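You operate a simulated robot arm through the tools that you are given. There is no shell and no other tool. Be economical: measure what you need, move in short steps, check, and stop when the job is done.

You are at the controls of a simulated two-armed robot. One attempt, no reset.

JOB
Take the green sponge and put it on the clear end of the low steel table. Put the tall white lamp on the front of the low steel table away on the top of the test bench. Take the cream box on the clear end of the low steel table and put it away on the box side of the packing bench. Put the mango red can from the loading bench on top of the brown labelled carton there. Put the green module that says "45" from the loading bench on top of the wide white box there and the green module that says "67" on the orange locker card. Any order will do. Set down upright: tall white lamp, cream box, red can.

Only the result counts: the job must be done as asked and must still hold three seconds after the hand-in. Knocking over, shifting, dropping, spilling or breaking anything else fails it.

ROBOT AND FRAMES
Two 7-joint arms with two-finger parallel grippers on one trunk, on a base that drives. Base frame: it is fixed to the floor where the robot stands at the start and does not move with it; the origin is under the middle of the robot, x ahead of it, y to its left, z up. Readings come in mm, degrees, newtons and seconds.
The left shoulder is at the start at [-92, 119, 825], the right one opposite. With the tool pointing down near the work surface each hand reaches from about 140 to 580 mm from the robot's upright axis, wherever it stands, measured 20 degrees to its own side. Places, roughly: box side of the packing bench [7100, -6400, 800]; clear end of the low steel table [-1100, -2200, 600]; cream box [-1250, -2250, 750]; green module [250, 2500, 750]; green sponge (10x7x4 cm) [500, -100, 800]; labelled carton [0, 2750, 750]; orange locker card [250, 2500, 750]; red can [500, 2750, 750]; tall white lamp [-750, -1250, 750]; top of the test bench [7900, -4500, 900]; wide white box [250, 2750, 750]. Payload 3.43 kg a hand.
The TCP of each hand is the grasp point between the finger pads, 30 mm short of the fingertips. In the tool frame z runs along the fingers and y along their closing line. The gripper opens to 94 mm. The fingers are 28 mm wide and 10 mm thick; the gripper's body (50 by 96 mm) begins 55 mm behind the TCP.
Orientation is told as [roll, pitch, yaw] about the base's x, y, z axes, in that order, counted from this pose: with the fingers straight down and closing along the base's y, the tool's x points along the base's -x, its y along +y and its z along -z.

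CONTROLS
- The arms move only by the tool play_rows. It takes "left_deltas", "right_deltas" or both (then of equal length, played together; a hand with none holds still); each is a list of rows, each a list of 6 numbers: the shift along the tool's x, y, z in units of 50 mm (1.0 is 50 mm), then the turn, a rotation vector about the tool's x, y, z in units of 4 degrees (1.0 is 4 degrees). In form: [[x, y, z, rx, ry, rz], ...]. A call has 1 to 8 rows; each row shifts and turns the commanded pose from where the row before left it, along the tool's axes as they then stand. "left_fingers" and "right_fingers" are, for a hand that has rows, the closure in counts, from 0 (fully open) to 255 (shut), set as the call begins (left out, the last holds). A call with a number of a shift or a turn outside -1 to 1 is refused whole. Each row takes 0.2 s and may step no farther than 50 mm and 8.6 degrees from the row before; otherwise, or with a gripper value out of range, the whole call is refused. A pose out of reach is approached as far as the arm can. The call stops where the force on the tool passes 40 N (or 10 N more than at its start, if that is more) or the arm is blocked; 0.2 s more then pass. Each finger travels about 153 mm/s and halts on what it meets, pressing with about 22 N; the grip force reading is that of the motor and also rises with nothing between the fingers. The clock runs only during rows and for 0.2 s after the last one: add rows that do not move to give the fingers time. It gives the time, the measured TCP pose, the force on the tool (base axes), the opening and the grip force at its end, in the units of the frame above (readings bear some noise), with the torque about the TCP (base axes, N m) and any sound that the robot's microphone picked up, and new pictures: "show" is both (left out), scene, wrist or none (wrist: the cameras of the hands that moved).
- Cameras (640 x 400 px; columns grow to the right, rows downward): "scene" is now at [24.6, -19.9, 1522.6]; the picture's right is [-0.29, -0.96, 0.00], its down [-0.78, 0.24, -0.57] and it looks along [0.55, -0.17, -0.82] (base axes); focal length 288 px, centre (320, 200). "left" rides on the left gripper at [76, -14, -103] in its tool frame; the picture's right is [0.18, 0.98, 0.00], its down [-0.75, 0.14, -0.64] and it looks along [-0.63, 0.12, 0.77] (tool axes); focal length 243 px, centre (320, 200). "right" rides on the right gripper at [76, 14, -102] in its tool frame; the picture's right is [-0.18, 0.98, 0.00], its down [-0.75, -0.14, -0.64] and it looks along [-0.63, -0.12, 0.77] (tool axes); focal length 243 px, centre (320, 200). There is no depth. A picture from a camera that has moved, and an enlarged one, comes with that camera's place and axes in the base frame and with its lens.
- slide_trunk(by): slides the trunk up (or, below 0, down) by that many mm; the arms and the scene camera ride with it, the base frame stays. It gives what a move gives, with no picture.
- drive_base(legs): drives the robot by 1 to 6 legs, each [ahead, left, turn to the left] in mm, mm and degrees, along the robot's own axes; the way and the turn of a leg run together, so that a leg with both is an arc; at most 1500 mm and 180 degrees a leg. The arms and the cameras ride along, it lands a little off, and it stops where it bumps. It gives what a move gives, and a new picture of the scene camera.
- turn_head(pan, tilt): turns the head with the scene camera to pan (to the left, within 143 degrees either way) and tilt (down, from -29 to 69), counted from straight ahead of the robot. It gives what a move gives, and a new picture of the scene camera.
- inspect(camera, box): a new picture of the part [left, top, right, bottom] of that camera's present view, enlarged. No time passes.
- sign_off(): hands the job in; it is judged then, once.

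Work in short steps. Places have to be worked out from the pictures, the camera data and where the tool is seen: move nearer, look again, correct. Check each grasp and each placing, and mend what went wrong. You have 186 turns and 260 pictures in all, those below and enlarged ones among them. Open the grippers and draw the arms clear of the work before you hand the job in, unless the task says otherwise.

The tools are called after ">>>" by a JSON object that holds its "fn" and its "kwargs". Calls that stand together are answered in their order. play_rows: Moves the arms, as the interface text tells. Its arguments: {"type":"object","properties":{"left_deltas":{"type":"array","items":{"type":"array","items":{"type":"number"}}},"left_fingers":{"type":"number"},"right_deltas":{"type":"array","items":{"type":"array","items":{"type":"number"}}},"right_fingers":{"type":"number"},"show":{"type":"string","enum":["both","scene","wrist","none"]}},"required":[]} The other tools are called the same way: slide_trunk (by) slides the trunk up or down; drive_base (legs) drives the base; turn_head (pan, tilt) turns the head that bears the scene camera; inspect (camera, box) takes an enlarged picture of a part of a camera's view; sign_off () hands the job in.

At the start:

```text
t: 0.0
left_tcp_pos: [349.4, 101.3, 1033.5]
left_tcp_rot: [0.0, 0.1, 0.1]
left_ft_force: [0.2, -0.1, -0.8]
left_torque: [-0.01, 0.01, 0.0]
left_opening: 94.1
left_grip_force: 0.0
right_tcp_pos: [307.0, -193.5, 988.2]
right_tcp_rot: [-0.1, 0.0, -0.1]
right_ft_force: [0.6, 0.5, 0.4]
right_torque: [-0.01, 0.0, -0.02]
right_opening: 94.2
right_grip_force: 0.1
trunk travel left (down, up): [-250.0, 85.0]
robot x, y, heading: [0.7, -1.1, -0.0]
head pan, tilt: [-17.1, 55.2]
```

scene: 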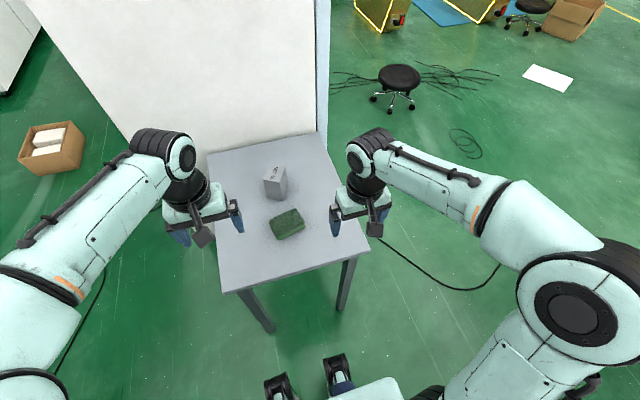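
right: 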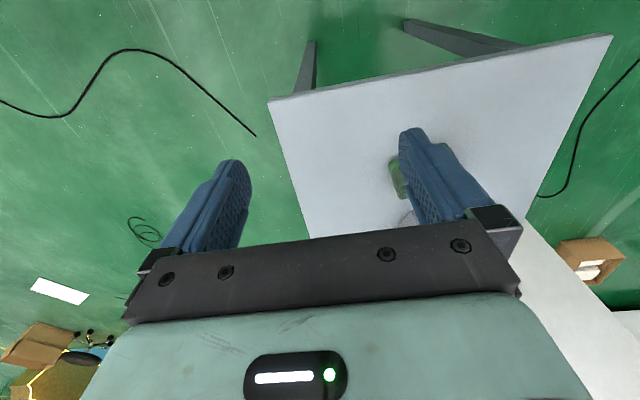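
left: 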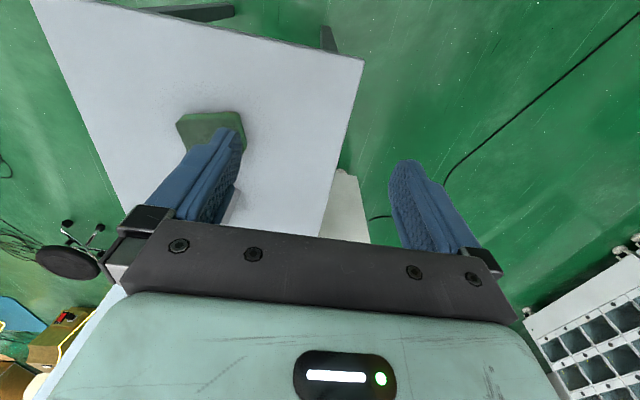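

I look closely at the sponge, to work out its place and turn.

>>> {"fn": "inspect", "kwargs": {"camera": "scene", "box": [200, 130, 360, 290]}}

```text
2.50 times, centred on (280, 210) of scene
camera zoom: at [24.6, -19.9, 1522.6], right [-0.29, -0.96, 0.0], down [-0.78, 0.24, -0.57], along [0.55, -0.17, -0.82], focal length 719 px, centre (420, 175)
```

zoom: 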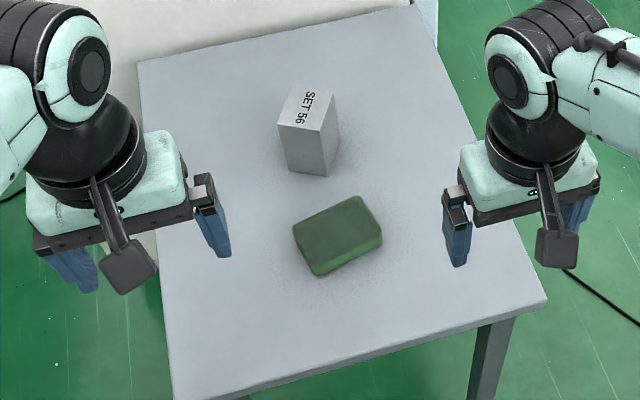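

The sponge's top seems to sit near [490, -57, 755], its long axis nearly along the base's y. I turn the right hand about 78° to close over the short side.

>>> {"fn": "play_rows", "kwargs": {"right_deltas": [[0, 0, 0, 0, 0, 1], [0, 0, 0, 0, 0, 1], [0, 0, 0, 0, 0, 1], [0, 0, 0, 0, 0, 1], [0, 0, 0, 0, 0, 1], [0, 0, 0, 0, 0, 1], [0, 0, 0, 0, 0, 1], [0, 0, 0, 0, 0, 1]], "show": "none"}}

>>> {"fn": "play_rows", "kwargs": {"right_deltas": [[0, 0, 0, 0, 0, 1], [0, 0, 0, 0, 0, 1], [0, 0, 0, 0, 0, 1], [0, 0, 0, 0, 0, 1], [0, 0, 0, 0, 0, 1], [0, 0, 0, 0, 0, 1], [0, 0, 0, 0, 0, 1], [0, 0, 0, 0, 0, 1]], "show": "none"}}

>>> {"fn": "play_rows", "kwargs": {"right_deltas": [[0, 0, 0, 0, 0, 1], [0, 0, 0, 0, 0, 1], [0, 0, 0, 0, 0, 1], [0, 0, 0, 0, 0, 0.6]], "show": "both"}}

```text
t: 1.8
left_tcp_pos: [348.9, 99.7, 1034.1]
left_tcp_rot: [0.0, 0.0, 0.0]
left_ft_force: [0.8, 0.1, -0.7]
left_torque: [-0.02, 0.02, 0.01]
left_opening: 93.9
left_grip_force: 0.0
right_tcp_pos: [307.8, -194.9, 988.4]
right_tcp_rot: [0.1, 0.0, -32.1]
right_ft_force: [-0.5, 0.6, -0.2]
right_torque: [0.0, 0.02, 0.0]
right_opening: 94.1
right_grip_force: 0.1
trunk travel left (down, up): [-250.0, 85.0]
robot x, y, heading: [-0.8, -1.5, -0.2]
head pan, tilt: [-17.1, 55.2]
```

```text
t: 3.6
left_tcp_pos: [349.8, 100.7, 1032.7]
left_tcp_rot: [-0.1, 0.1, 0.0]
left_ft_force: [0.2, 0.9, -0.8]
left_torque: [0.0, 0.03, -0.01]
left_opening: 94.0
left_grip_force: 0.1
right_tcp_pos: [308.3, -193.4, 987.9]
right_tcp_rot: [0.0, 0.0, -64.2]
right_ft_force: [-0.1, 0.5, 0.4]
right_torque: [-0.04, 0.02, -0.03]
right_opening: 94.1
right_grip_force: 0.1
trunk travel left (down, up): [-250.0, 85.0]
robot x, y, heading: [-3.8, -1.5, -0.3]
head pan, tilt: [-17.1, 55.2]
```

```text
t: 4.6
left_tcp_pos: [348.9, 100.8, 1033.1]
left_tcp_rot: [0.0, 0.0, 0.0]
left_ft_force: [0.7, 0.5, 0.1]
left_torque: [-0.03, 0.0, 0.01]
left_opening: 93.9
left_grip_force: 0.1
right_tcp_pos: [307.3, -194.8, 988.4]
right_tcp_rot: [0.0, -0.1, -78.5]
right_ft_force: [-0.1, -0.5, -0.5]
right_torque: [0.01, -0.01, 0.01]
right_opening: 94.1
right_grip_force: 0.1
trunk travel left (down, up): [-250.0, 85.0]
robot x, y, heading: [0.9, -0.5, -0.1]
head pan, tilt: [-17.1, 55.2]
camera scene: at [24.7, -19.9, 1522.6], right [-0.29, -0.96, 0.0], down [-0.78, 0.24, -0.57], along [0.55, -0.17, -0.82], focal length 288 px, centre (320, 200)
camera right: at [305.3, -116.8, 1090.4], right [1.0, 0.02, 0.0], down [0.01, -0.77, 0.64], along [0.01, -0.64, -0.77], focal length 243 px, centre (320, 200)
```

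scene: 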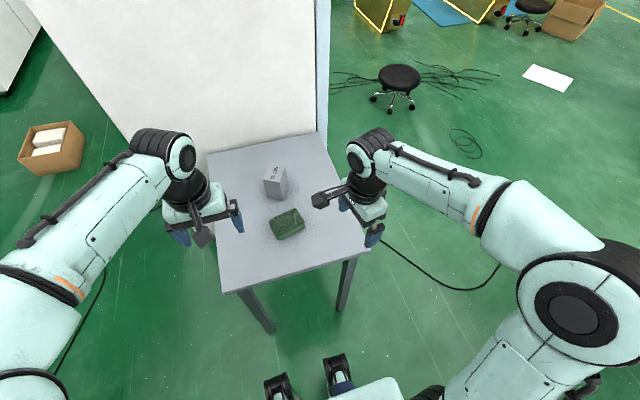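
right: 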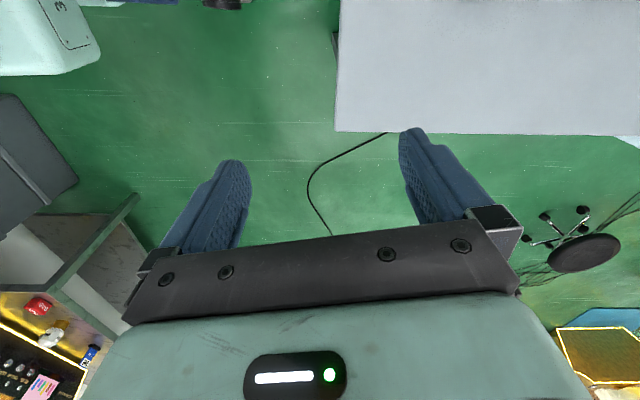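

The turn held. I move the right hand over the sponge, to about 850 height, and look.

>>> {"fn": "play_rows", "kwargs": {"right_deltas": [[0.326, 0.689, 0.46, 0, 0, 0], [0.326, 0.689, 0.46, 0, 0, 0], [0.326, 0.689, 0.46, 0, 0, 0], [0.326, 0.689, 0.46, 0, 0, 0], [0.326, 0.689, 0.46, 0, 0, 0], [0.326, 0.689, 0.46, 0, 0, 0]], "show": "both"}}

```text
t: 6.0
left_tcp_pos: [348.8, 101.1, 1034.0]
left_tcp_rot: [0.0, 0.0, 0.0]
left_ft_force: [0.3, 0.3, 0.2]
left_torque: [0.02, 0.06, 0.01]
left_opening: 94.0
left_grip_force: 0.1
right_tcp_pos: [490.1, -57.1, 852.3]
right_tcp_rot: [0.0, 0.0, -78.4]
right_ft_force: [-0.2, 0.3, 0.0]
right_torque: [0.0, 0.03, 0.0]
right_opening: 94.1
right_grip_force: 0.1
trunk travel left (down, up): [-250.0, 85.0]
robot x, y, heading: [1.3, 4.0, -0.3]
head pan, tilt: [-17.1, 55.2]
camera scene: at [25.5, -19.3, 1522.6], right [-0.29, -0.96, 0.0], down [-0.78, 0.24, -0.57], along [0.55, -0.17, -0.82], focal length 288 px, centre (320, 200)
camera right: at [487.5, 20.4, 953.7], right [1.0, 0.02, 0.0], down [0.01, -0.77, 0.64], along [0.01, -0.64, -0.77], focal length 243 px, centre (320, 200)
```

scene: 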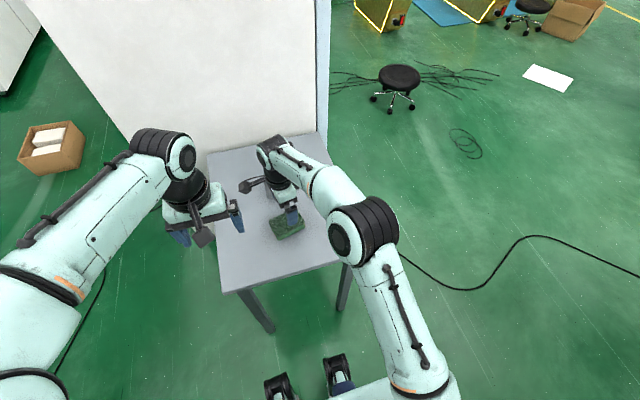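
right: 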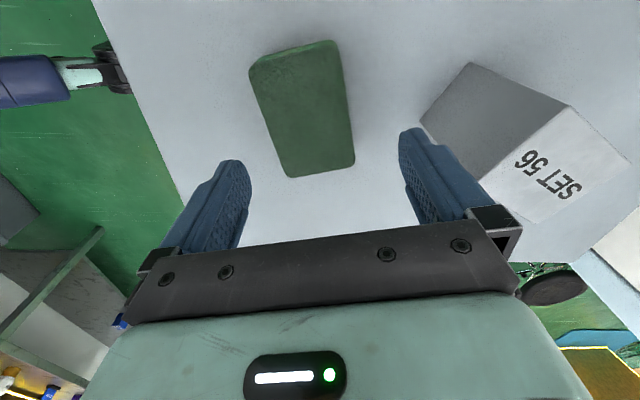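

The wrist view puts the sponge centre near [478, -61], top near 750. I shift 12 mm and go down to z ≈ 752.

>>> {"fn": "play_rows", "kwargs": {"right_deltas": [[-0.03, -0.25, 0, 0, 0, 0], [0, 0, 0.7, 0, 0, 0], [0, 0, 0.7, 0, 0, 0], [0, 0, 0.6, 0, 0, 0]], "show": "wrist"}}

```text
t: 7.0
left_tcp_pos: [349.1, 99.7, 1033.7]
left_tcp_rot: [-0.1, 0.1, 0.0]
left_ft_force: [0.2, -0.1, 0.2]
left_torque: [0.03, 0.02, -0.02]
left_opening: 94.2
left_grip_force: 0.1
right_tcp_pos: [480.7, -61.8, 770.9]
right_tcp_rot: [0.0, 0.2, -78.5]
right_ft_force: [-5.0, 1.0, 9.8]
right_torque: [-0.24, 0.63, -0.09]
right_opening: 93.8
right_grip_force: 0.0
trunk travel left (down, up): [-250.0, 85.0]
robot x, y, heading: [2.0, 0.2, 0.2]
head pan, tilt: [-17.1, 55.2]
stopped in row 4 (right hand): the force on the tool passed its limit at 68 N (the readings are from after the stop); the commanded pose is now the measured one
camera right: at [478.2, 16.2, 872.2], right [1.0, 0.02, 0.0], down [0.01, -0.77, 0.64], along [0.01, -0.64, -0.77], focal length 243 px, centre (320, 200)
```

right: 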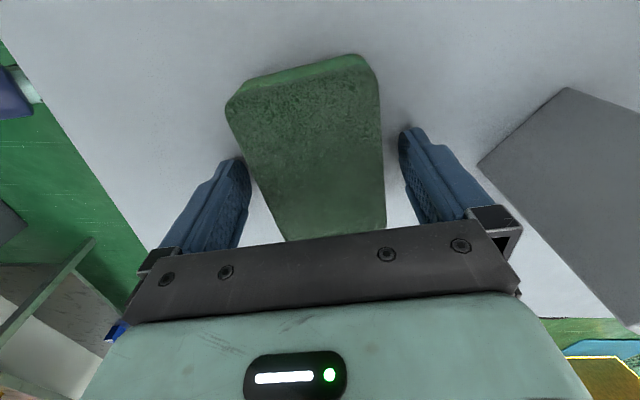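

The fingertips met the table (so its top is near 740), with the sponge between the fingers. I rise 5 mm, close, and let the fingers settle.

>>> {"fn": "play_rows", "kwargs": {"right_deltas": [[0, -0.06, -0.1, 0, 0, 0]], "show": "none"}}

>>> {"fn": "play_rows", "kwargs": {"right_deltas": [[0, 0, 0, 0, 0, 0], [0, 0, 0, 0, 0, 0], [0, 0, 0, 0, 0, 0]], "right_fingers": 255, "show": "none"}}

>>> {"fn": "play_rows", "kwargs": {"right_deltas": [[0, 0, -0.6, 0, 0, 0], [0, 0, -0.8, 0, 0, 0], [0, 0, -0.8, 0, 0, 0], [0, 0, -0.8, 0, 0, 0]], "show": "wrist"}}

```text
t: 7.4
left_tcp_pos: [349.4, 102.1, 1032.4]
left_tcp_rot: [0.0, 0.0, 0.0]
left_ft_force: [0.7, 0.3, 0.1]
left_torque: [-0.02, 0.02, 0.03]
left_opening: 93.9
left_grip_force: 0.1
right_tcp_pos: [478.5, -61.1, 774.2]
right_tcp_rot: [0.1, 0.1, -78.3]
right_ft_force: [0.6, 0.5, 0.4]
right_torque: [-0.02, -0.01, 0.0]
right_opening: 94.0
right_grip_force: 0.1
trunk travel left (down, up): [-250.0, 85.0]
robot x, y, heading: [2.0, -0.2, -0.1]
head pan, tilt: [-17.1, 55.2]
```

```text
t: 8.2
left_tcp_pos: [348.1, 100.7, 1032.5]
left_tcp_rot: [0.1, 0.0, 0.0]
left_ft_force: [0.3, 0.3, -0.1]
left_torque: [0.03, -0.02, -0.02]
left_opening: 94.1
left_grip_force: 0.1
right_tcp_pos: [478.7, -61.7, 774.0]
right_tcp_rot: [0.1, 0.1, -78.4]
right_ft_force: [-0.6, -0.6, 1.1]
right_torque: [0.02, -0.04, -0.01]
right_opening: 67.1
right_grip_force: 21.7
trunk travel left (down, up): [-250.0, 85.0]
robot x, y, heading: [2.9, 1.0, 0.0]
head pan, tilt: [-17.1, 55.2]
```

```text
t: 9.2
left_tcp_pos: [348.8, 101.5, 1033.1]
left_tcp_rot: [-0.1, 0.1, 0.0]
left_ft_force: [-0.8, 0.8, 1.4]
left_torque: [-0.01, 0.03, -0.02]
left_opening: 93.8
left_grip_force: 0.1
right_tcp_pos: [475.4, -63.2, 919.4]
right_tcp_rot: [0.2, 0.1, -78.4]
right_ft_force: [0.5, -0.2, 0.0]
right_torque: [0.01, -0.02, -0.01]
right_opening: 64.9
right_grip_force: 22.9
trunk travel left (down, up): [-250.0, 85.0]
robot x, y, heading: [-0.1, 0.3, 0.2]
head pan, tilt: [-17.1, 55.2]
camera right: at [474.1, 14.3, 1022.2], right [1.0, 0.02, 0.0], down [0.01, -0.77, 0.64], along [0.01, -0.64, -0.77], focal length 243 px, centre (320, 200)
```

right: 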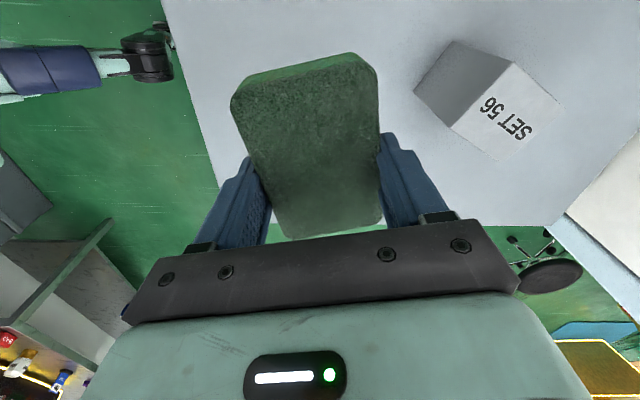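

Sponge held (65 mm). I draw the hand in toward the robot and then look to the right and rear with the head.

>>> {"fn": "play_rows", "kwargs": {"right_deltas": [[-0.216, -0.738, -0.32, 0, 0, 0], [-0.216, -0.738, -0.32, 0, 0, 0], [-0.216, -0.738, -0.32, 0, 0, 0], [-0.216, -0.738, -0.32, 0, 0, 0], [-0.216, -0.738, -0.32, 0, 0, 0]], "show": "none"}}

>>> {"fn": "turn_head", "kwargs": {"pan": -120, "tilt": 25}}

>>> {"fn": "turn_head", "kwargs": {"pan": -50, "tilt": 15}}

>>> {"fn": "turn_head", "kwargs": {"pan": 80, "tilt": 25}}

```text
t: 10.4
left_tcp_pos: [347.9, 99.6, 1034.6]
left_tcp_rot: [0.0, 0.0, 0.0]
left_ft_force: [-0.5, -0.2, -0.2]
left_torque: [0.01, 0.0, -0.02]
left_opening: 94.1
left_grip_force: 0.1
right_tcp_pos: [306.5, -151.9, 1002.7]
right_tcp_rot: [0.1, 0.1, -78.3]
right_ft_force: [0.2, -0.6, 0.5]
right_torque: [0.0, -0.04, 0.0]
right_opening: 64.6
right_grip_force: 22.0
trunk travel left (down, up): [-250.0, 85.0]
robot x, y, heading: [-1.1, 4.1, 0.0]
head pan, tilt: [-17.1, 55.2]
```

```text
t: 12.2
left_tcp_pos: [349.6, 101.0, 1033.0]
left_tcp_rot: [-0.1, 0.0, 0.0]
left_ft_force: [0.0, 0.0, 0.8]
left_torque: [0.01, 0.0, -0.01]
left_opening: 93.9
left_grip_force: 0.0
right_tcp_pos: [307.9, -152.1, 1002.9]
right_tcp_rot: [-0.1, 0.0, -78.5]
right_ft_force: [0.3, -0.6, 0.0]
right_torque: [-0.03, 0.01, 0.0]
right_opening: 64.6
right_grip_force: 22.1
trunk travel left (down, up): [-250.0, 85.0]
robot x, y, heading: [-2.0, -0.3, -0.0]
head pan, tilt: [-120.0, 25.0]
camera scene: at [-90.1, -78.7, 1566.8], right [-0.87, 0.5, 0.0], down [0.21, 0.37, -0.91], along [-0.45, -0.79, -0.42], focal length 288 px, centre (320, 200)
```

scene: 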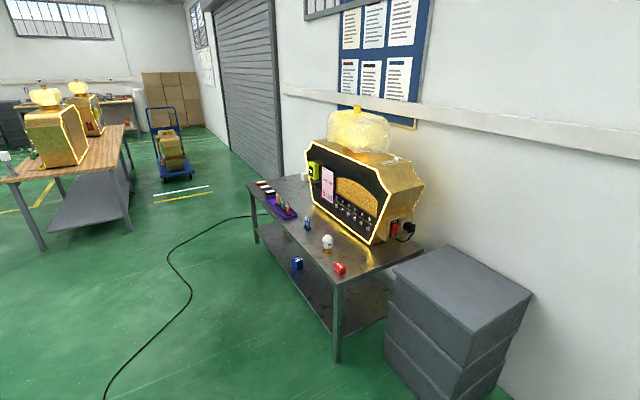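

```text
t: 13.6
left_tcp_pos: [349.7, 100.1, 1033.4]
left_tcp_rot: [-0.1, 0.0, 0.0]
left_ft_force: [0.1, -0.3, -0.5]
left_torque: [0.0, -0.02, 0.0]
left_opening: 93.8
left_grip_force: 0.0
right_tcp_pos: [307.9, -151.8, 1003.4]
right_tcp_rot: [0.0, 0.3, -78.4]
right_ft_force: [-0.1, 0.0, -0.1]
right_torque: [-0.03, -0.03, 0.03]
right_opening: 64.7
right_grip_force: 21.8
trunk travel left (down, up): [-250.0, 85.0]
robot x, y, heading: [2.1, 0.5, -0.1]
head pan, tilt: [-50.0, 15.0]
camera scene: at [15.9, -70.5, 1583.0], right [-0.77, -0.64, 0.0], down [-0.17, 0.2, -0.97], along [0.62, -0.74, -0.26], focal length 288 px, centre (320, 200)
```

scene: 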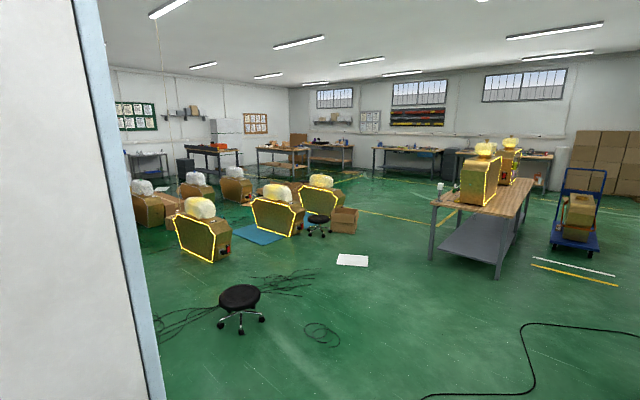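

```text
t: 15.7
left_tcp_pos: [349.0, 101.2, 1033.9]
left_tcp_rot: [0.0, 0.0, 0.0]
left_ft_force: [0.4, 0.0, -0.5]
left_torque: [0.0, -0.04, -0.01]
left_opening: 94.0
left_grip_force: 0.1
right_tcp_pos: [308.2, -151.9, 1002.7]
right_tcp_rot: [0.1, 0.1, -78.3]
right_ft_force: [-0.9, 0.9, -0.2]
right_torque: [-0.02, -0.01, 0.01]
right_opening: 64.6
right_grip_force: 22.3
trunk travel left (down, up): [-250.0, 85.0]
robot x, y, heading: [-2.8, 1.0, -0.0]
head pan, tilt: [80.0, 25.0]
camera scene: at [-27.9, 91.9, 1566.8], right [0.98, -0.17, 0.0], down [-0.07, -0.42, -0.91], along [0.16, 0.89, -0.42], focal length 288 px, centre (320, 200)
```

scene: 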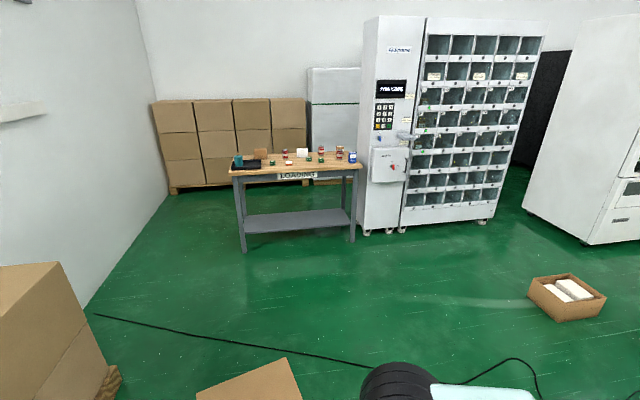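

The low steel table lies to the right rear: front edge x ≈ -710, y from about -1005 to -2555, with the lamp near [-825, -1290]. I drive right, turn about and stop in front of its far half.

>>> {"fn": "drive_base", "kwargs": {"legs": [[0, -900, 0], [0, 0, -180], [150, 1000, 0]]}}

>>> {"fn": "turn_head", "kwargs": {"pan": 0, "tilt": 35}}

```text
t: 39.7
left_tcp_pos: [-454.8, -1999.6, 1033.0]
left_tcp_rot: [0.0, 0.0, -177.9]
left_ft_force: [0.0, 0.2, 0.8]
left_torque: [0.02, 0.03, 0.03]
left_opening: 93.8
left_grip_force: 0.0
right_tcp_pos: [-422.9, -1745.9, 1003.2]
right_tcp_rot: [0.0, 0.1, 103.8]
right_ft_force: [-0.2, -0.6, -0.2]
right_torque: [-0.02, 0.0, -0.02]
right_opening: 63.2
right_grip_force: 21.7
trunk travel left (down, up): [-250.0, 85.0]
robot x, y, heading: [-111.4, -1883.5, -178.1]
head pan, tilt: [80.0, 25.0]
camera scene: at [-79.3, -1973.5, 1566.8], right [-0.99, 0.14, 0.0], down [0.06, 0.42, -0.91], along [-0.12, -0.9, -0.42], focal length 288 px, centre (320, 200)
```

scene: 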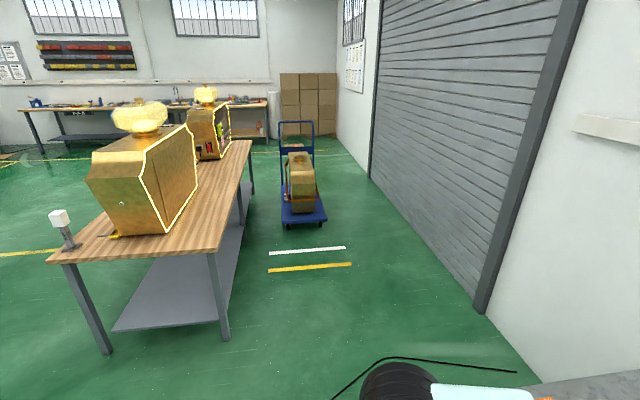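

```text
t: 41.2
left_tcp_pos: [-455.0, -1999.8, 1032.5]
left_tcp_rot: [0.1, 0.0, -177.8]
left_ft_force: [-0.3, 0.1, -0.1]
left_torque: [0.0, 0.03, 0.02]
left_opening: 93.8
left_grip_force: 0.2
right_tcp_pos: [-422.5, -1745.8, 1003.4]
right_tcp_rot: [0.1, 0.1, 103.8]
right_ft_force: [0.2, 0.0, 0.4]
right_torque: [0.01, 0.04, 0.0]
right_opening: 63.4
right_grip_force: 22.1
trunk travel left (down, up): [-250.0, 85.0]
robot x, y, heading: [-110.0, -1886.9, -177.9]
head pan, tilt: [0.0, 35.0]
camera scene: at [-154.8, -1885.6, 1551.0], right [-0.04, 1.0, 0.0], down [0.57, 0.02, -0.82], along [-0.82, -0.03, -0.57], focal length 288 px, centre (320, 200)
```

scene: 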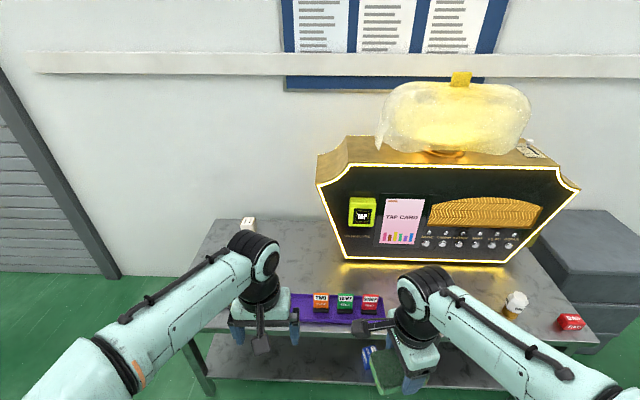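

The whole table is in view. I enlarge the far end and the lamp end.

>>> {"fn": "inspect", "kwargs": {"camera": "scene", "box": [190, 190, 400, 330]}}

>>> {"fn": "inspect", "kwargs": {"camera": "scene", "box": [440, 250, 600, 357]}}

```text
2.86 times, centred on (295, 260) of scene
camera zoom: at [-154.8, -1885.6, 1551.0], right [-0.04, 1.0, 0.0], down [0.57, 0.02, -0.82], along [-0.82, -0.03, -0.57], focal length 822 px, centre (391, 29)
```

zoom: 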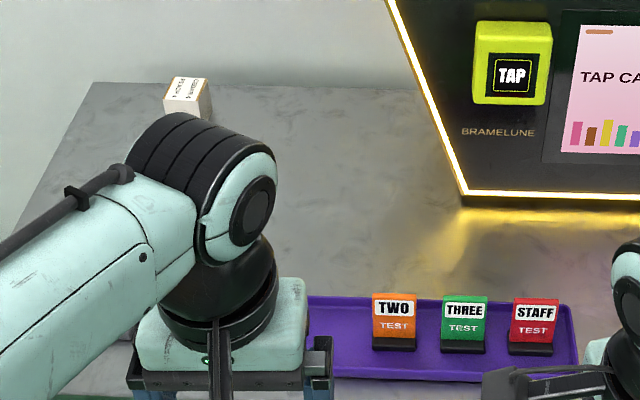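

```text
3.74 times, centred on (520, 304) of scene
camera zoom: at [-154.8, -1885.6, 1551.0], right [-0.04, 1.0, 0.0], down [0.57, 0.02, -0.82], along [-0.82, -0.03, -0.57], focal length 1076 px, centre (-428, -187)
```

zoom: 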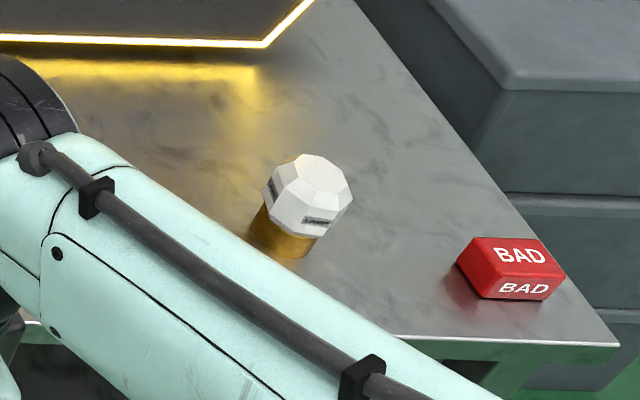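

Table top ≈ 628; its clear end is at y ≈ -2464, with the cream box about [-1229, -2281] near the back. I'll go round to that end, facing +y.

>>> {"fn": "drive_base", "kwargs": {"legs": [[0, 0, -92], [-960, 0, 0], [0, 930, 0]]}}

>>> {"fn": "turn_head", "kwargs": {"pan": 10, "tilt": 50}}

```text
t: 58.3
left_tcp_pos: [-1144.8, -2532.2, 1033.3]
left_tcp_rot: [0.0, 0.0, 92.0]
left_ft_force: [0.5, -0.2, 0.2]
left_torque: [0.01, 0.0, 0.0]
left_opening: 94.2
left_grip_force: 0.1
right_tcp_pos: [-890.1, -2565.9, 1003.6]
right_tcp_rot: [0.1, 0.1, 13.6]
right_ft_force: [-0.4, 0.9, 0.1]
right_torque: [0.05, 0.0, 0.01]
right_opening: 63.4
right_grip_force: 21.9
trunk travel left (down, up): [-250.0, 85.0]
robot x, y, heading: [-1034.1, -2878.3, 91.8]
head pan, tilt: [0.0, 35.0]
camera scene: at [-1034.2, -2832.4, 1551.0], right [1.0, 0.03, 0.0], down [0.02, -0.57, -0.82], along [-0.03, 0.82, -0.57], focal length 288 px, centre (320, 200)
```

scene: 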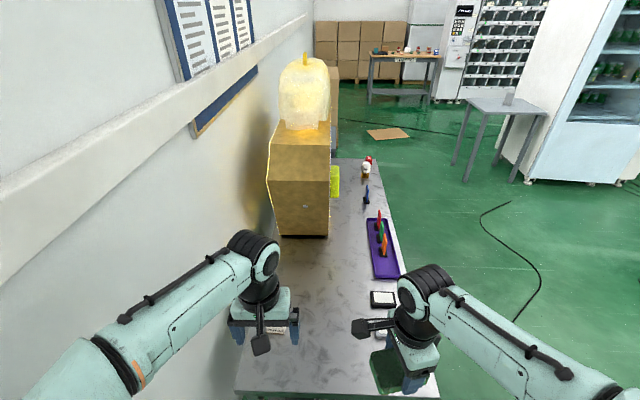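

```text
t: 59.1
left_tcp_pos: [-1143.8, -2532.6, 1033.1]
left_tcp_rot: [0.0, 0.0, 92.1]
left_ft_force: [-0.3, 0.3, -0.3]
left_torque: [-0.01, 0.01, 0.01]
left_opening: 94.0
left_grip_force: 0.0
right_tcp_pos: [-891.1, -2564.5, 1003.3]
right_tcp_rot: [0.1, 0.0, 13.6]
right_ft_force: [-0.1, -0.1, 0.5]
right_torque: [0.03, -0.02, 0.03]
right_opening: 63.4
right_grip_force: 21.6
trunk travel left (down, up): [-250.0, 85.0]
robot x, y, heading: [-1033.3, -2879.0, 92.1]
head pan, tilt: [10.0, 50.0]
camera scene: at [-1047.0, -2845.1, 1529.4], right [0.98, 0.21, 0.0], down [0.16, -0.75, -0.64], along [-0.13, 0.63, -0.77], focal length 288 px, centre (320, 200)
```

scene: 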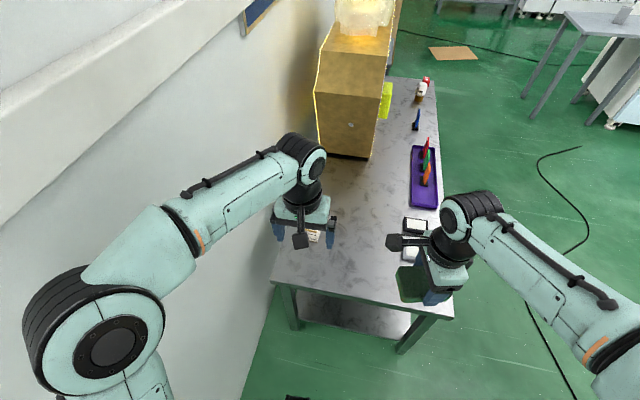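

Other items (two small framed signs) stand on the right side of the clear end. I look through both wrist cameras.

>>> {"fn": "inspect", "kwargs": {"camera": "left", "box": [0, 0, 640, 400]}}

>>> {"fn": "inspect", "kwargs": {"camera": "right", "box": [0, 0, 640, 400]}}

>>> {"fn": "inspect", "kwargs": {"camera": "scene", "box": [250, 150, 490, 300]}}

```text
1.00 times, centred on (320, 200) of left (not enlarged: the box is as wide or as high as the picture)
camera zoom: at [-1127.8, -2608.0, 1136.5], right [-0.98, -0.22, 0.0], down [-0.17, 0.75, 0.64], along [-0.14, 0.63, -0.77], focal length 243 px, centre (320, 200)
```

zoom: 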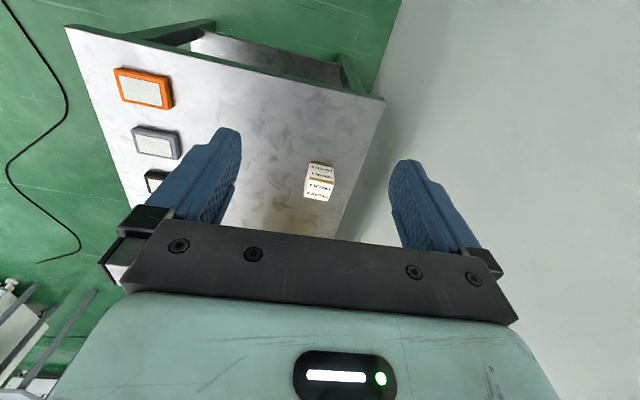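

```text
1.00 times, centred on (320, 200) of right (not enlarged: the box is as wide or as high as the picture)
camera zoom: at [-968.9, -2569.6, 1105.1], right [-0.05, 1.0, 0.0], down [0.77, 0.04, 0.64], along [0.64, 0.03, -0.77], focal length 243 px, centre (320, 200)
```

zoom: 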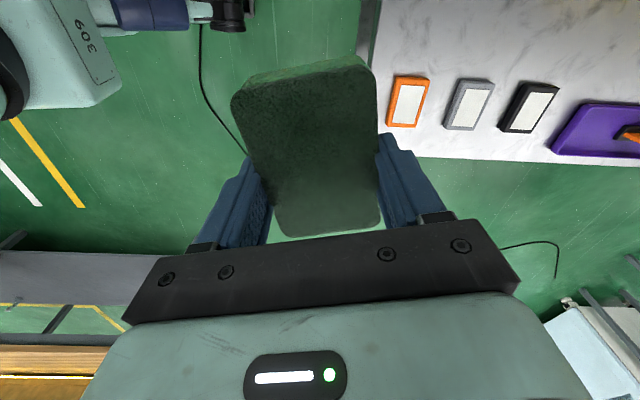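

```text
2.67 times, centred on (370, 225) of scene
camera zoom: at [-1047.0, -2845.1, 1529.4], right [0.98, 0.21, 0.0], down [0.16, -0.75, -0.64], along [-0.13, 0.63, -0.77], focal length 767 px, centre (187, 133)
```

zoom: 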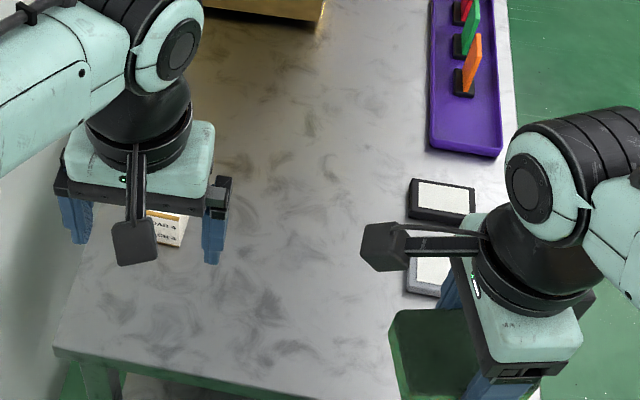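

Layout near the clear end: cream box about 60×50×74 mm at [-1202, -2276], square to the table; three cards lie along x > -875. I move 95 mm closer, lower the trunk, then work.

>>> {"fn": "drive_base", "kwargs": {"legs": [[95, -30, -2]]}}

>>> {"fn": "slide_trunk", "kwargs": {"by": -110}}

```text
t: 60.3
left_tcp_pos: [-1102.7, -2429.9, 1034.1]
left_tcp_rot: [0.0, 0.0, 89.9]
left_ft_force: [-0.3, -0.1, -0.1]
left_torque: [-0.04, -0.01, 0.01]
left_opening: 94.3
left_grip_force: 0.0
right_tcp_pos: [-851.1, -2473.4, 1002.2]
right_tcp_rot: [0.1, 0.1, 11.6]
right_ft_force: [0.1, 0.1, -0.2]
right_torque: [-0.01, 0.02, -0.01]
right_opening: 63.0
right_grip_force: 22.0
trunk travel left (down, up): [-250.0, 85.0]
robot x, y, heading: [-1002.8, -2780.6, 89.9]
head pan, tilt: [10.0, 50.0]
camera scene: at [-1016.7, -2746.6, 1529.3], right [0.98, 0.17, 0.0], down [0.13, -0.75, -0.64], along [-0.11, 0.63, -0.77], focal length 288 px, centre (320, 200)
```

scene: 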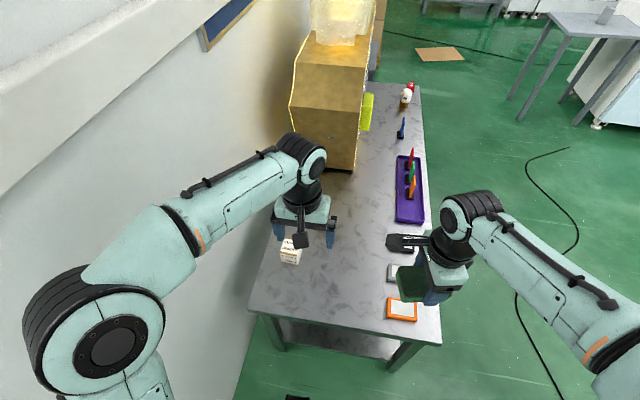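

```text
t: 61.7
left_tcp_pos: [-1102.2, -2432.5, 923.1]
left_tcp_rot: [-0.1, -0.1, 89.8]
left_ft_force: [-0.1, -0.6, -0.4]
left_torque: [0.01, 0.01, 0.0]
left_opening: 94.1
left_grip_force: 0.0
right_tcp_pos: [-850.4, -2472.4, 892.6]
right_tcp_rot: [0.1, 0.1, 11.6]
right_ft_force: [0.8, -0.7, 0.1]
right_torque: [-0.02, 0.02, 0.0]
right_opening: 63.4
right_grip_force: 22.1
trunk travel left (down, up): [-140.0, 195.0]
robot x, y, heading: [-1003.1, -2780.2, 89.7]
head pan, tilt: [10.0, 50.0]
```

Both hands move together: the sponge over [-1000, -2335] and the left hand over the box, staying high.

>>> {"fn": "play_rows", "kwargs": {"right_deltas": [[0.4, 0.547, 0.64, 0, 0, 0], [0.4, 0.547, 0.64, 0, 0, 0], [0.4, 0.547, 0.64, 0, 0, 0], [0.4, 0.547, 0.64, 0, 0, 0], [0.4, 0.547, 0.64, 0, 0, 0], [0.4, 0.547, 0.64, 0, 0, 0]], "left_deltas": [[-0.52, 0.333, 0.4, 0, 0, 0], [-0.52, 0.333, 0.4, 0, 0, 0], [-0.52, 0.333, 0.4, 0, 0, 0], [-0.52, 0.333, 0.4, 0, 0, 0], [-0.52, 0.333, 0.4, 0, 0, 0], [-0.52, 0.333, 0.4, 0, 0, 0]], "show": "both"}}

```text
t: 63.1
left_tcp_pos: [-1206.8, -2274.6, 806.0]
left_tcp_rot: [-0.1, 0.0, 89.9]
left_ft_force: [-0.2, 0.2, 0.4]
left_torque: [0.0, -0.01, 0.03]
left_opening: 94.4
left_grip_force: 0.0
right_tcp_pos: [-1002.2, -2335.0, 702.5]
right_tcp_rot: [0.1, 0.1, 11.6]
right_ft_force: [-0.3, -0.4, -0.1]
right_torque: [-0.04, -0.03, -0.02]
right_opening: 63.3
right_grip_force: 21.9
trunk travel left (down, up): [-140.0, 195.0]
robot x, y, heading: [-1005.1, -2780.9, 90.0]
head pan, tilt: [10.0, 50.0]
camera scene: at [-1017.5, -2736.4, 1421.2], right [0.98, 0.17, 0.0], down [0.13, -0.76, -0.64], along [-0.11, 0.63, -0.77], focal length 288 px, centre (320, 200)
camera right: at [-1081.0, -2336.8, 804.1], right [-0.02, 1.0, 0.0], down [0.77, 0.01, 0.64], along [0.64, 0.01, -0.77], focal length 243 px, centre (320, 200)
camera left: at [-1192.4, -2351.4, 908.8], right [-0.98, -0.18, 0.0], down [-0.14, 0.75, 0.64], along [-0.12, 0.63, -0.77], focal length 243 px, centre (320, 200)
```

scene: 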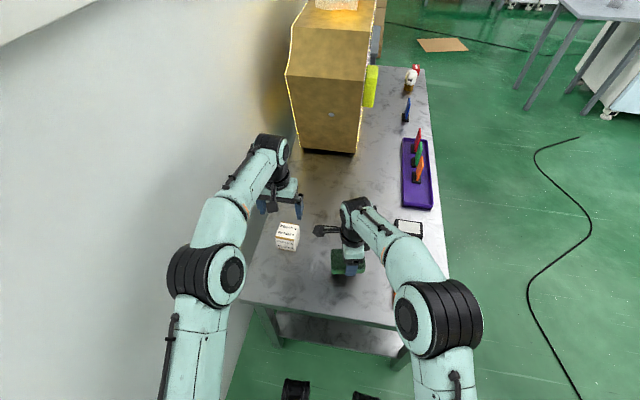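
right: 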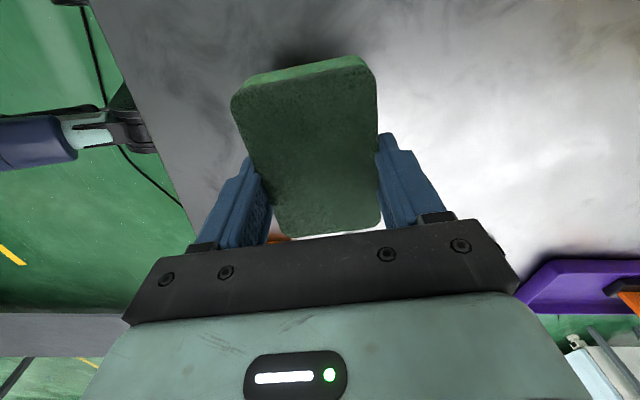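
left: 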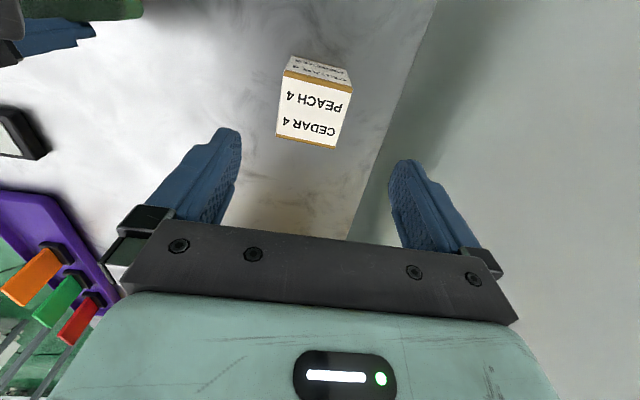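

Both are well placed. I lower the sponge ~38 mm and bring the left hand down around the cream box (6 mm sideways correction).

>>> {"fn": "play_rows", "kwargs": {"right_deltas": [[0, 0, 0.3, 0, 0, 0], [0, 0, 0.25, 0, 0, 0], [0, 0, 0.12, 0, 0, 0], [0, 0, 0.05, 0, 0, 0]], "left_deltas": [[0, -0.12, 0.3, 0, 0, 0], [0, 0, 0.8, 0, 0, 0], [0, 0, 0.7, 0, 0, 0], [0, 0, 0.65, 0, 0, 0]], "show": "wrist"}}

```text
t: 64.1
left_tcp_pos: [-1196.9, -2276.6, 682.5]
left_tcp_rot: [0.1, 0.0, 89.9]
left_ft_force: [-0.2, -0.2, -0.8]
left_torque: [0.01, 0.01, 0.0]
left_opening: 93.7
left_grip_force: 0.1
right_tcp_pos: [-1000.5, -2336.6, 666.7]
right_tcp_rot: [0.1, 0.1, 11.6]
right_ft_force: [0.2, -0.3, -0.5]
right_torque: [0.01, 0.0, 0.04]
right_opening: 63.7
right_grip_force: 22.2
trunk travel left (down, up): [-140.0, 195.0]
robot x, y, heading: [-1003.2, -2779.0, 89.8]
head pan, tilt: [10.0, 50.0]
camera right: at [-1078.7, -2337.0, 768.4], right [-0.02, 1.0, 0.0], down [0.77, 0.01, 0.64], along [0.64, 0.01, -0.77], focal length 243 px, centre (320, 200)
camera left: at [-1182.3, -2353.8, 785.0], right [-0.98, -0.18, 0.0], down [-0.14, 0.75, 0.64], along [-0.12, 0.63, -0.77], focal length 243 px, centre (320, 200)
```

right: 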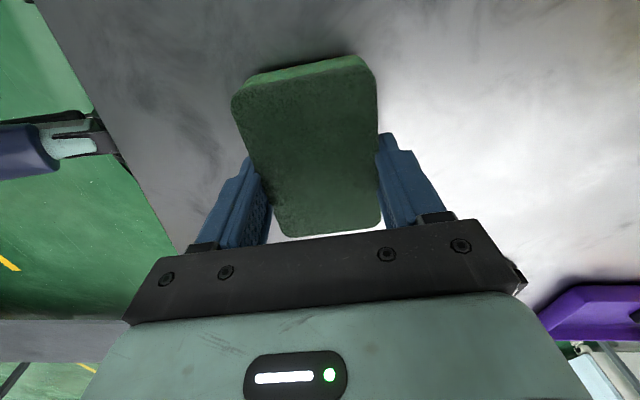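
left: 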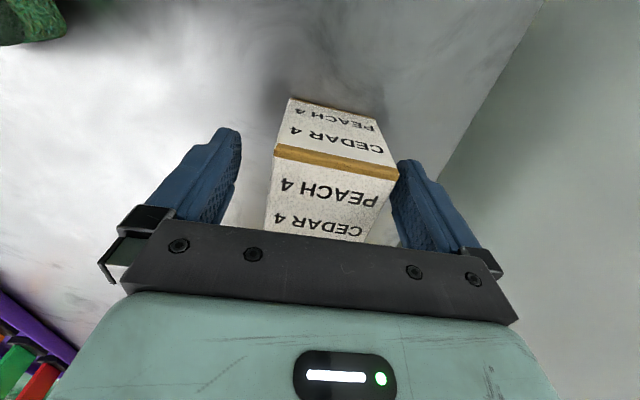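

The box is between the left fingers; I shift 5 mm and close, and lower the sponge a little more in fine steps.

>>> {"fn": "play_rows", "kwargs": {"left_deltas": [[0, 0.1, 0, 0, 0, 0]], "show": "none"}}

>>> {"fn": "play_rows", "kwargs": {"left_deltas": [[0, 0, 0, 0, 0, 0], [0, 0, 0, 0, 0, 0], [0, 0, 0, 0, 0, 0]], "right_deltas": [[0, 0, 0.05, 0, 0, 0], [0, 0, 0.05, 0, 0, 0], [0, 0, 0.04, 0, 0, 0]], "left_fingers": 255, "show": "wrist"}}

```text
t: 64.5
left_tcp_pos: [-1202.0, -2275.7, 681.6]
left_tcp_rot: [-0.2, 0.0, 89.9]
left_ft_force: [-0.3, 1.1, 0.2]
left_torque: [0.0, 0.0, 0.03]
left_opening: 94.1
left_grip_force: 0.1
right_tcp_pos: [-1001.0, -2335.6, 667.0]
right_tcp_rot: [0.1, 0.1, 11.6]
right_ft_force: [0.2, -0.5, -0.1]
right_torque: [0.0, -0.02, -0.02]
right_opening: 63.3
right_grip_force: 21.7
trunk travel left (down, up): [-140.0, 195.0]
robot x, y, heading: [-999.9, -2780.2, 90.0]
head pan, tilt: [10.0, 50.0]
```

```text
t: 65.3
left_tcp_pos: [-1201.0, -2277.8, 680.7]
left_tcp_rot: [0.0, 0.0, 89.9]
left_ft_force: [0.5, -0.1, 0.2]
left_torque: [0.0, 0.02, -0.01]
left_opening: 64.8
left_grip_force: 22.3
right_tcp_pos: [-1002.4, -2334.9, 659.8]
right_tcp_rot: [0.1, 0.1, 11.6]
right_ft_force: [-0.3, 0.2, 0.1]
right_torque: [0.03, -0.02, 0.02]
right_opening: 63.2
right_grip_force: 21.8
trunk travel left (down, up): [-140.0, 195.0]
robot x, y, heading: [-1004.0, -2778.5, 89.9]
head pan, tilt: [10.0, 50.0]
camera right: at [-1078.8, -2336.7, 761.2], right [-0.02, 1.0, 0.0], down [0.77, 0.01, 0.64], along [0.64, 0.01, -0.77], focal length 243 px, centre (320, 200)
camera left: at [-1187.4, -2353.5, 783.8], right [-0.98, -0.18, 0.0], down [-0.14, 0.75, 0.64], along [-0.12, 0.63, -0.77], focal length 243 px, centre (320, 200)
```

right: 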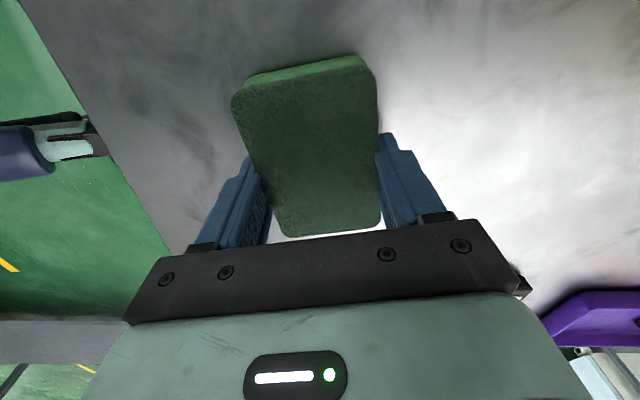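
left: 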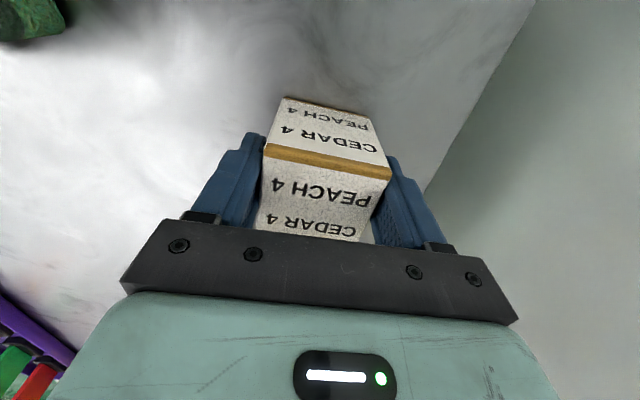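

The box is held. I lift it while lowering the sponge in 2 mm steps.

>>> {"fn": "play_rows", "kwargs": {"right_deltas": [[0, 0, 0.05, 0, 0, 0], [0, 0, 0.05, 0, 0, 0], [0, 0, 0.05, 0, 0, 0], [0, 0, 0.05, 0, 0, 0], [0, 0, 0.05, 0, 0, 0], [0, 0, 0.05, 0, 0, 0]], "left_deltas": [[0, 0, -0.4, 0, 0, 0], [0, 0, -0.6, 0, 0, 0], [0, 0, -0.6, 0, 0, 0], [0, 0, -0.6, 0, 0, 0], [0, 0, -0.6, 0, 0, 0], [0, 0, -0.6, 0, 0, 0]], "show": "both"}}

```text
t: 66.2
left_tcp_pos: [-1203.3, -2276.0, 765.8]
left_tcp_rot: [0.1, 0.1, 90.1]
left_ft_force: [0.4, -0.4, -2.0]
left_torque: [-0.01, -0.01, 0.01]
left_opening: 64.7
left_grip_force: 22.0
right_tcp_pos: [-1002.0, -2334.4, 656.3]
right_tcp_rot: [0.3, 0.3, 11.5]
right_ft_force: [3.7, -9.8, 15.0]
right_torque: [-0.4, -0.23, -0.04]
right_opening: 63.0
right_grip_force: 22.0
trunk travel left (down, up): [-140.0, 195.0]
robot x, y, heading: [-999.9, -2780.9, 90.1]
head pan, tilt: [10.0, 50.0]
stopped in row 4 (right hand): the force on the tool passed its limit at 43 N (the readings are from after the stop); the commanded pose is now the measured one
camera scene: at [-1016.6, -2738.8, 1421.2], right [0.99, 0.17, 0.0], down [0.13, -0.75, -0.64], along [-0.11, 0.63, -0.77], focal length 288 px, centre (320, 200)
camera right: at [-1079.6, -2336.2, 758.7], right [-0.02, 1.0, 0.01], down [0.77, 0.01, 0.64], along [0.64, 0.01, -0.77], focal length 243 px, centre (320, 200)
camera left: at [-1188.6, -2351.3, 869.2], right [-0.98, -0.18, 0.0], down [-0.14, 0.75, 0.64], along [-0.12, 0.63, -0.77], focal length 243 px, centre (320, 200)
```

scene: 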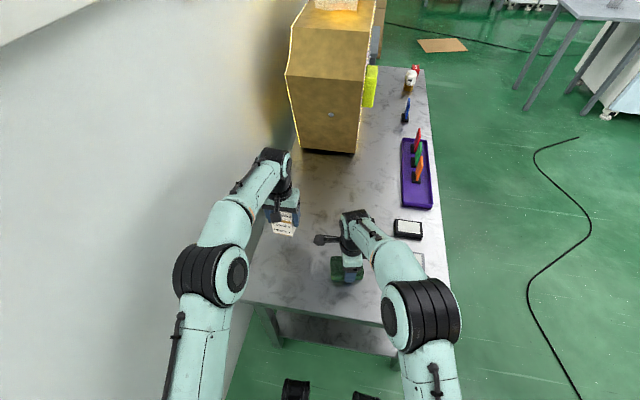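
right: 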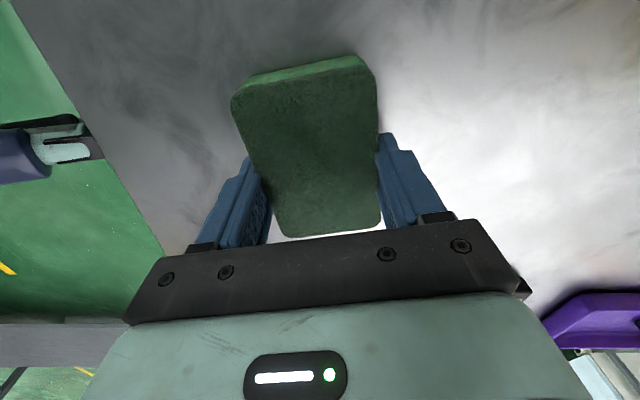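
left: 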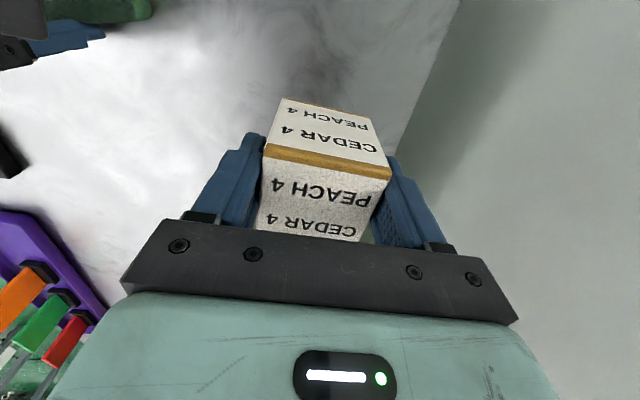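

Sponge touches the table. I open the right hand and raise it, checking from above.

>>> {"fn": "play_rows", "kwargs": {"right_deltas": [[0, 0, -0.03, 0, 0, 0], [0, 0, 0, 0, 0, 0], [0, 0, 0, 0, 0, 0]], "right_fingers": 0, "show": "none"}}

>>> {"fn": "play_rows", "kwargs": {"right_deltas": [[0, 0, -0.5, 0, 0, 0], [0, 0, -0.9, 0, 0, 0], [0, 0, -1, 0, 0, 0], [0, 0, -1, 0, 0, 0], [0, 0, -1, 0, 0, 0], [0, 0, -0.5, 0, 0, 0]], "left_deltas": [[0, 0, -0.5, 0, 0, 0], [0, 0, -0.7, 0, 0, 0], [0, 0, -0.7, 0, 0, 0], [0, 0, -0.7, 0, 0, 0], [0, 0, -0.7, 0, 0, 0], [0, 0, 0, 0, 0, 0]], "show": "wrist"}}

```text
t: 67.0
left_tcp_pos: [-1203.8, -2274.3, 766.6]
left_tcp_rot: [0.0, 0.0, 89.9]
left_ft_force: [-0.5, 0.1, -1.3]
left_torque: [-0.03, 0.02, -0.02]
left_opening: 64.5
left_grip_force: 22.1
right_tcp_pos: [-1002.0, -2332.1, 657.3]
right_tcp_rot: [0.4, 0.3, 11.5]
right_ft_force: [-0.3, -0.4, -0.3]
right_torque: [-0.02, -0.01, -0.02]
right_opening: 94.1
right_grip_force: 0.1
trunk travel left (down, up): [-140.0, 195.0]
robot x, y, heading: [-1004.6, -2780.7, 89.8]
head pan, tilt: [10.0, 50.0]
```

```text
t: 68.4
left_tcp_pos: [-1204.1, -2296.6, 921.2]
left_tcp_rot: [0.0, 0.0, 89.9]
left_ft_force: [-0.5, 0.8, -0.9]
left_torque: [0.0, -0.02, 0.01]
left_opening: 64.7
left_grip_force: 22.0
left hand out of reach, approached as far as the arm can: row 4, 5
right_tcp_pos: [-1001.5, -2335.7, 901.0]
right_tcp_rot: [0.4, 0.3, 11.5]
right_ft_force: [-0.3, 0.3, -0.1]
right_torque: [-0.03, 0.02, 0.0]
right_opening: 93.7
right_grip_force: 0.1
trunk travel left (down, up): [-140.0, 195.0]
robot x, y, heading: [-1001.3, -2782.4, 89.9]
head pan, tilt: [10.0, 50.0]
camera right: at [-1078.7, -2337.8, 1002.5], right [-0.02, 1.0, 0.01], down [0.77, 0.01, 0.64], along [0.64, 0.02, -0.77], focal length 243 px, centre (320, 200)
camera left: at [-1188.3, -2373.1, 1023.5], right [-0.98, -0.18, 0.0], down [-0.14, 0.75, 0.64], along [-0.12, 0.63, -0.77], focal length 243 px, centre (320, 200)
```

right: 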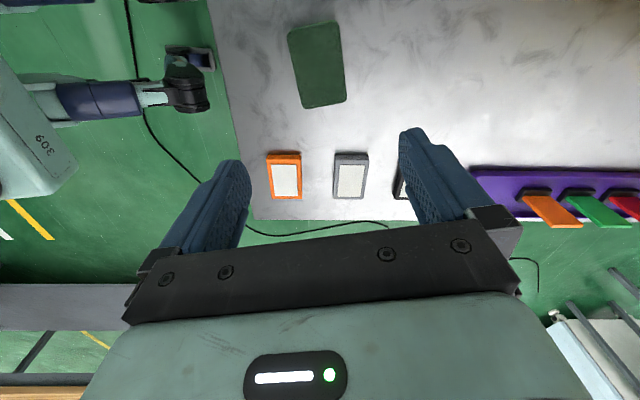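
left: 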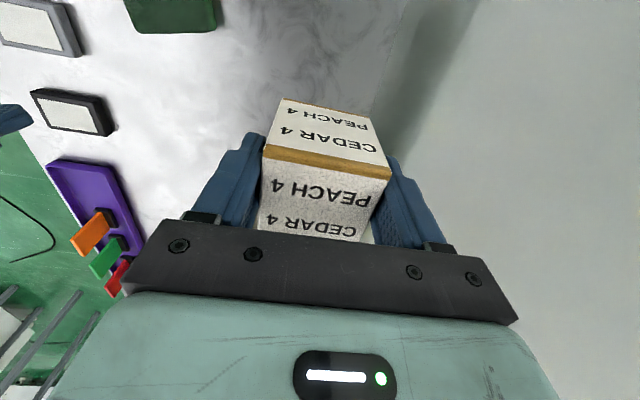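

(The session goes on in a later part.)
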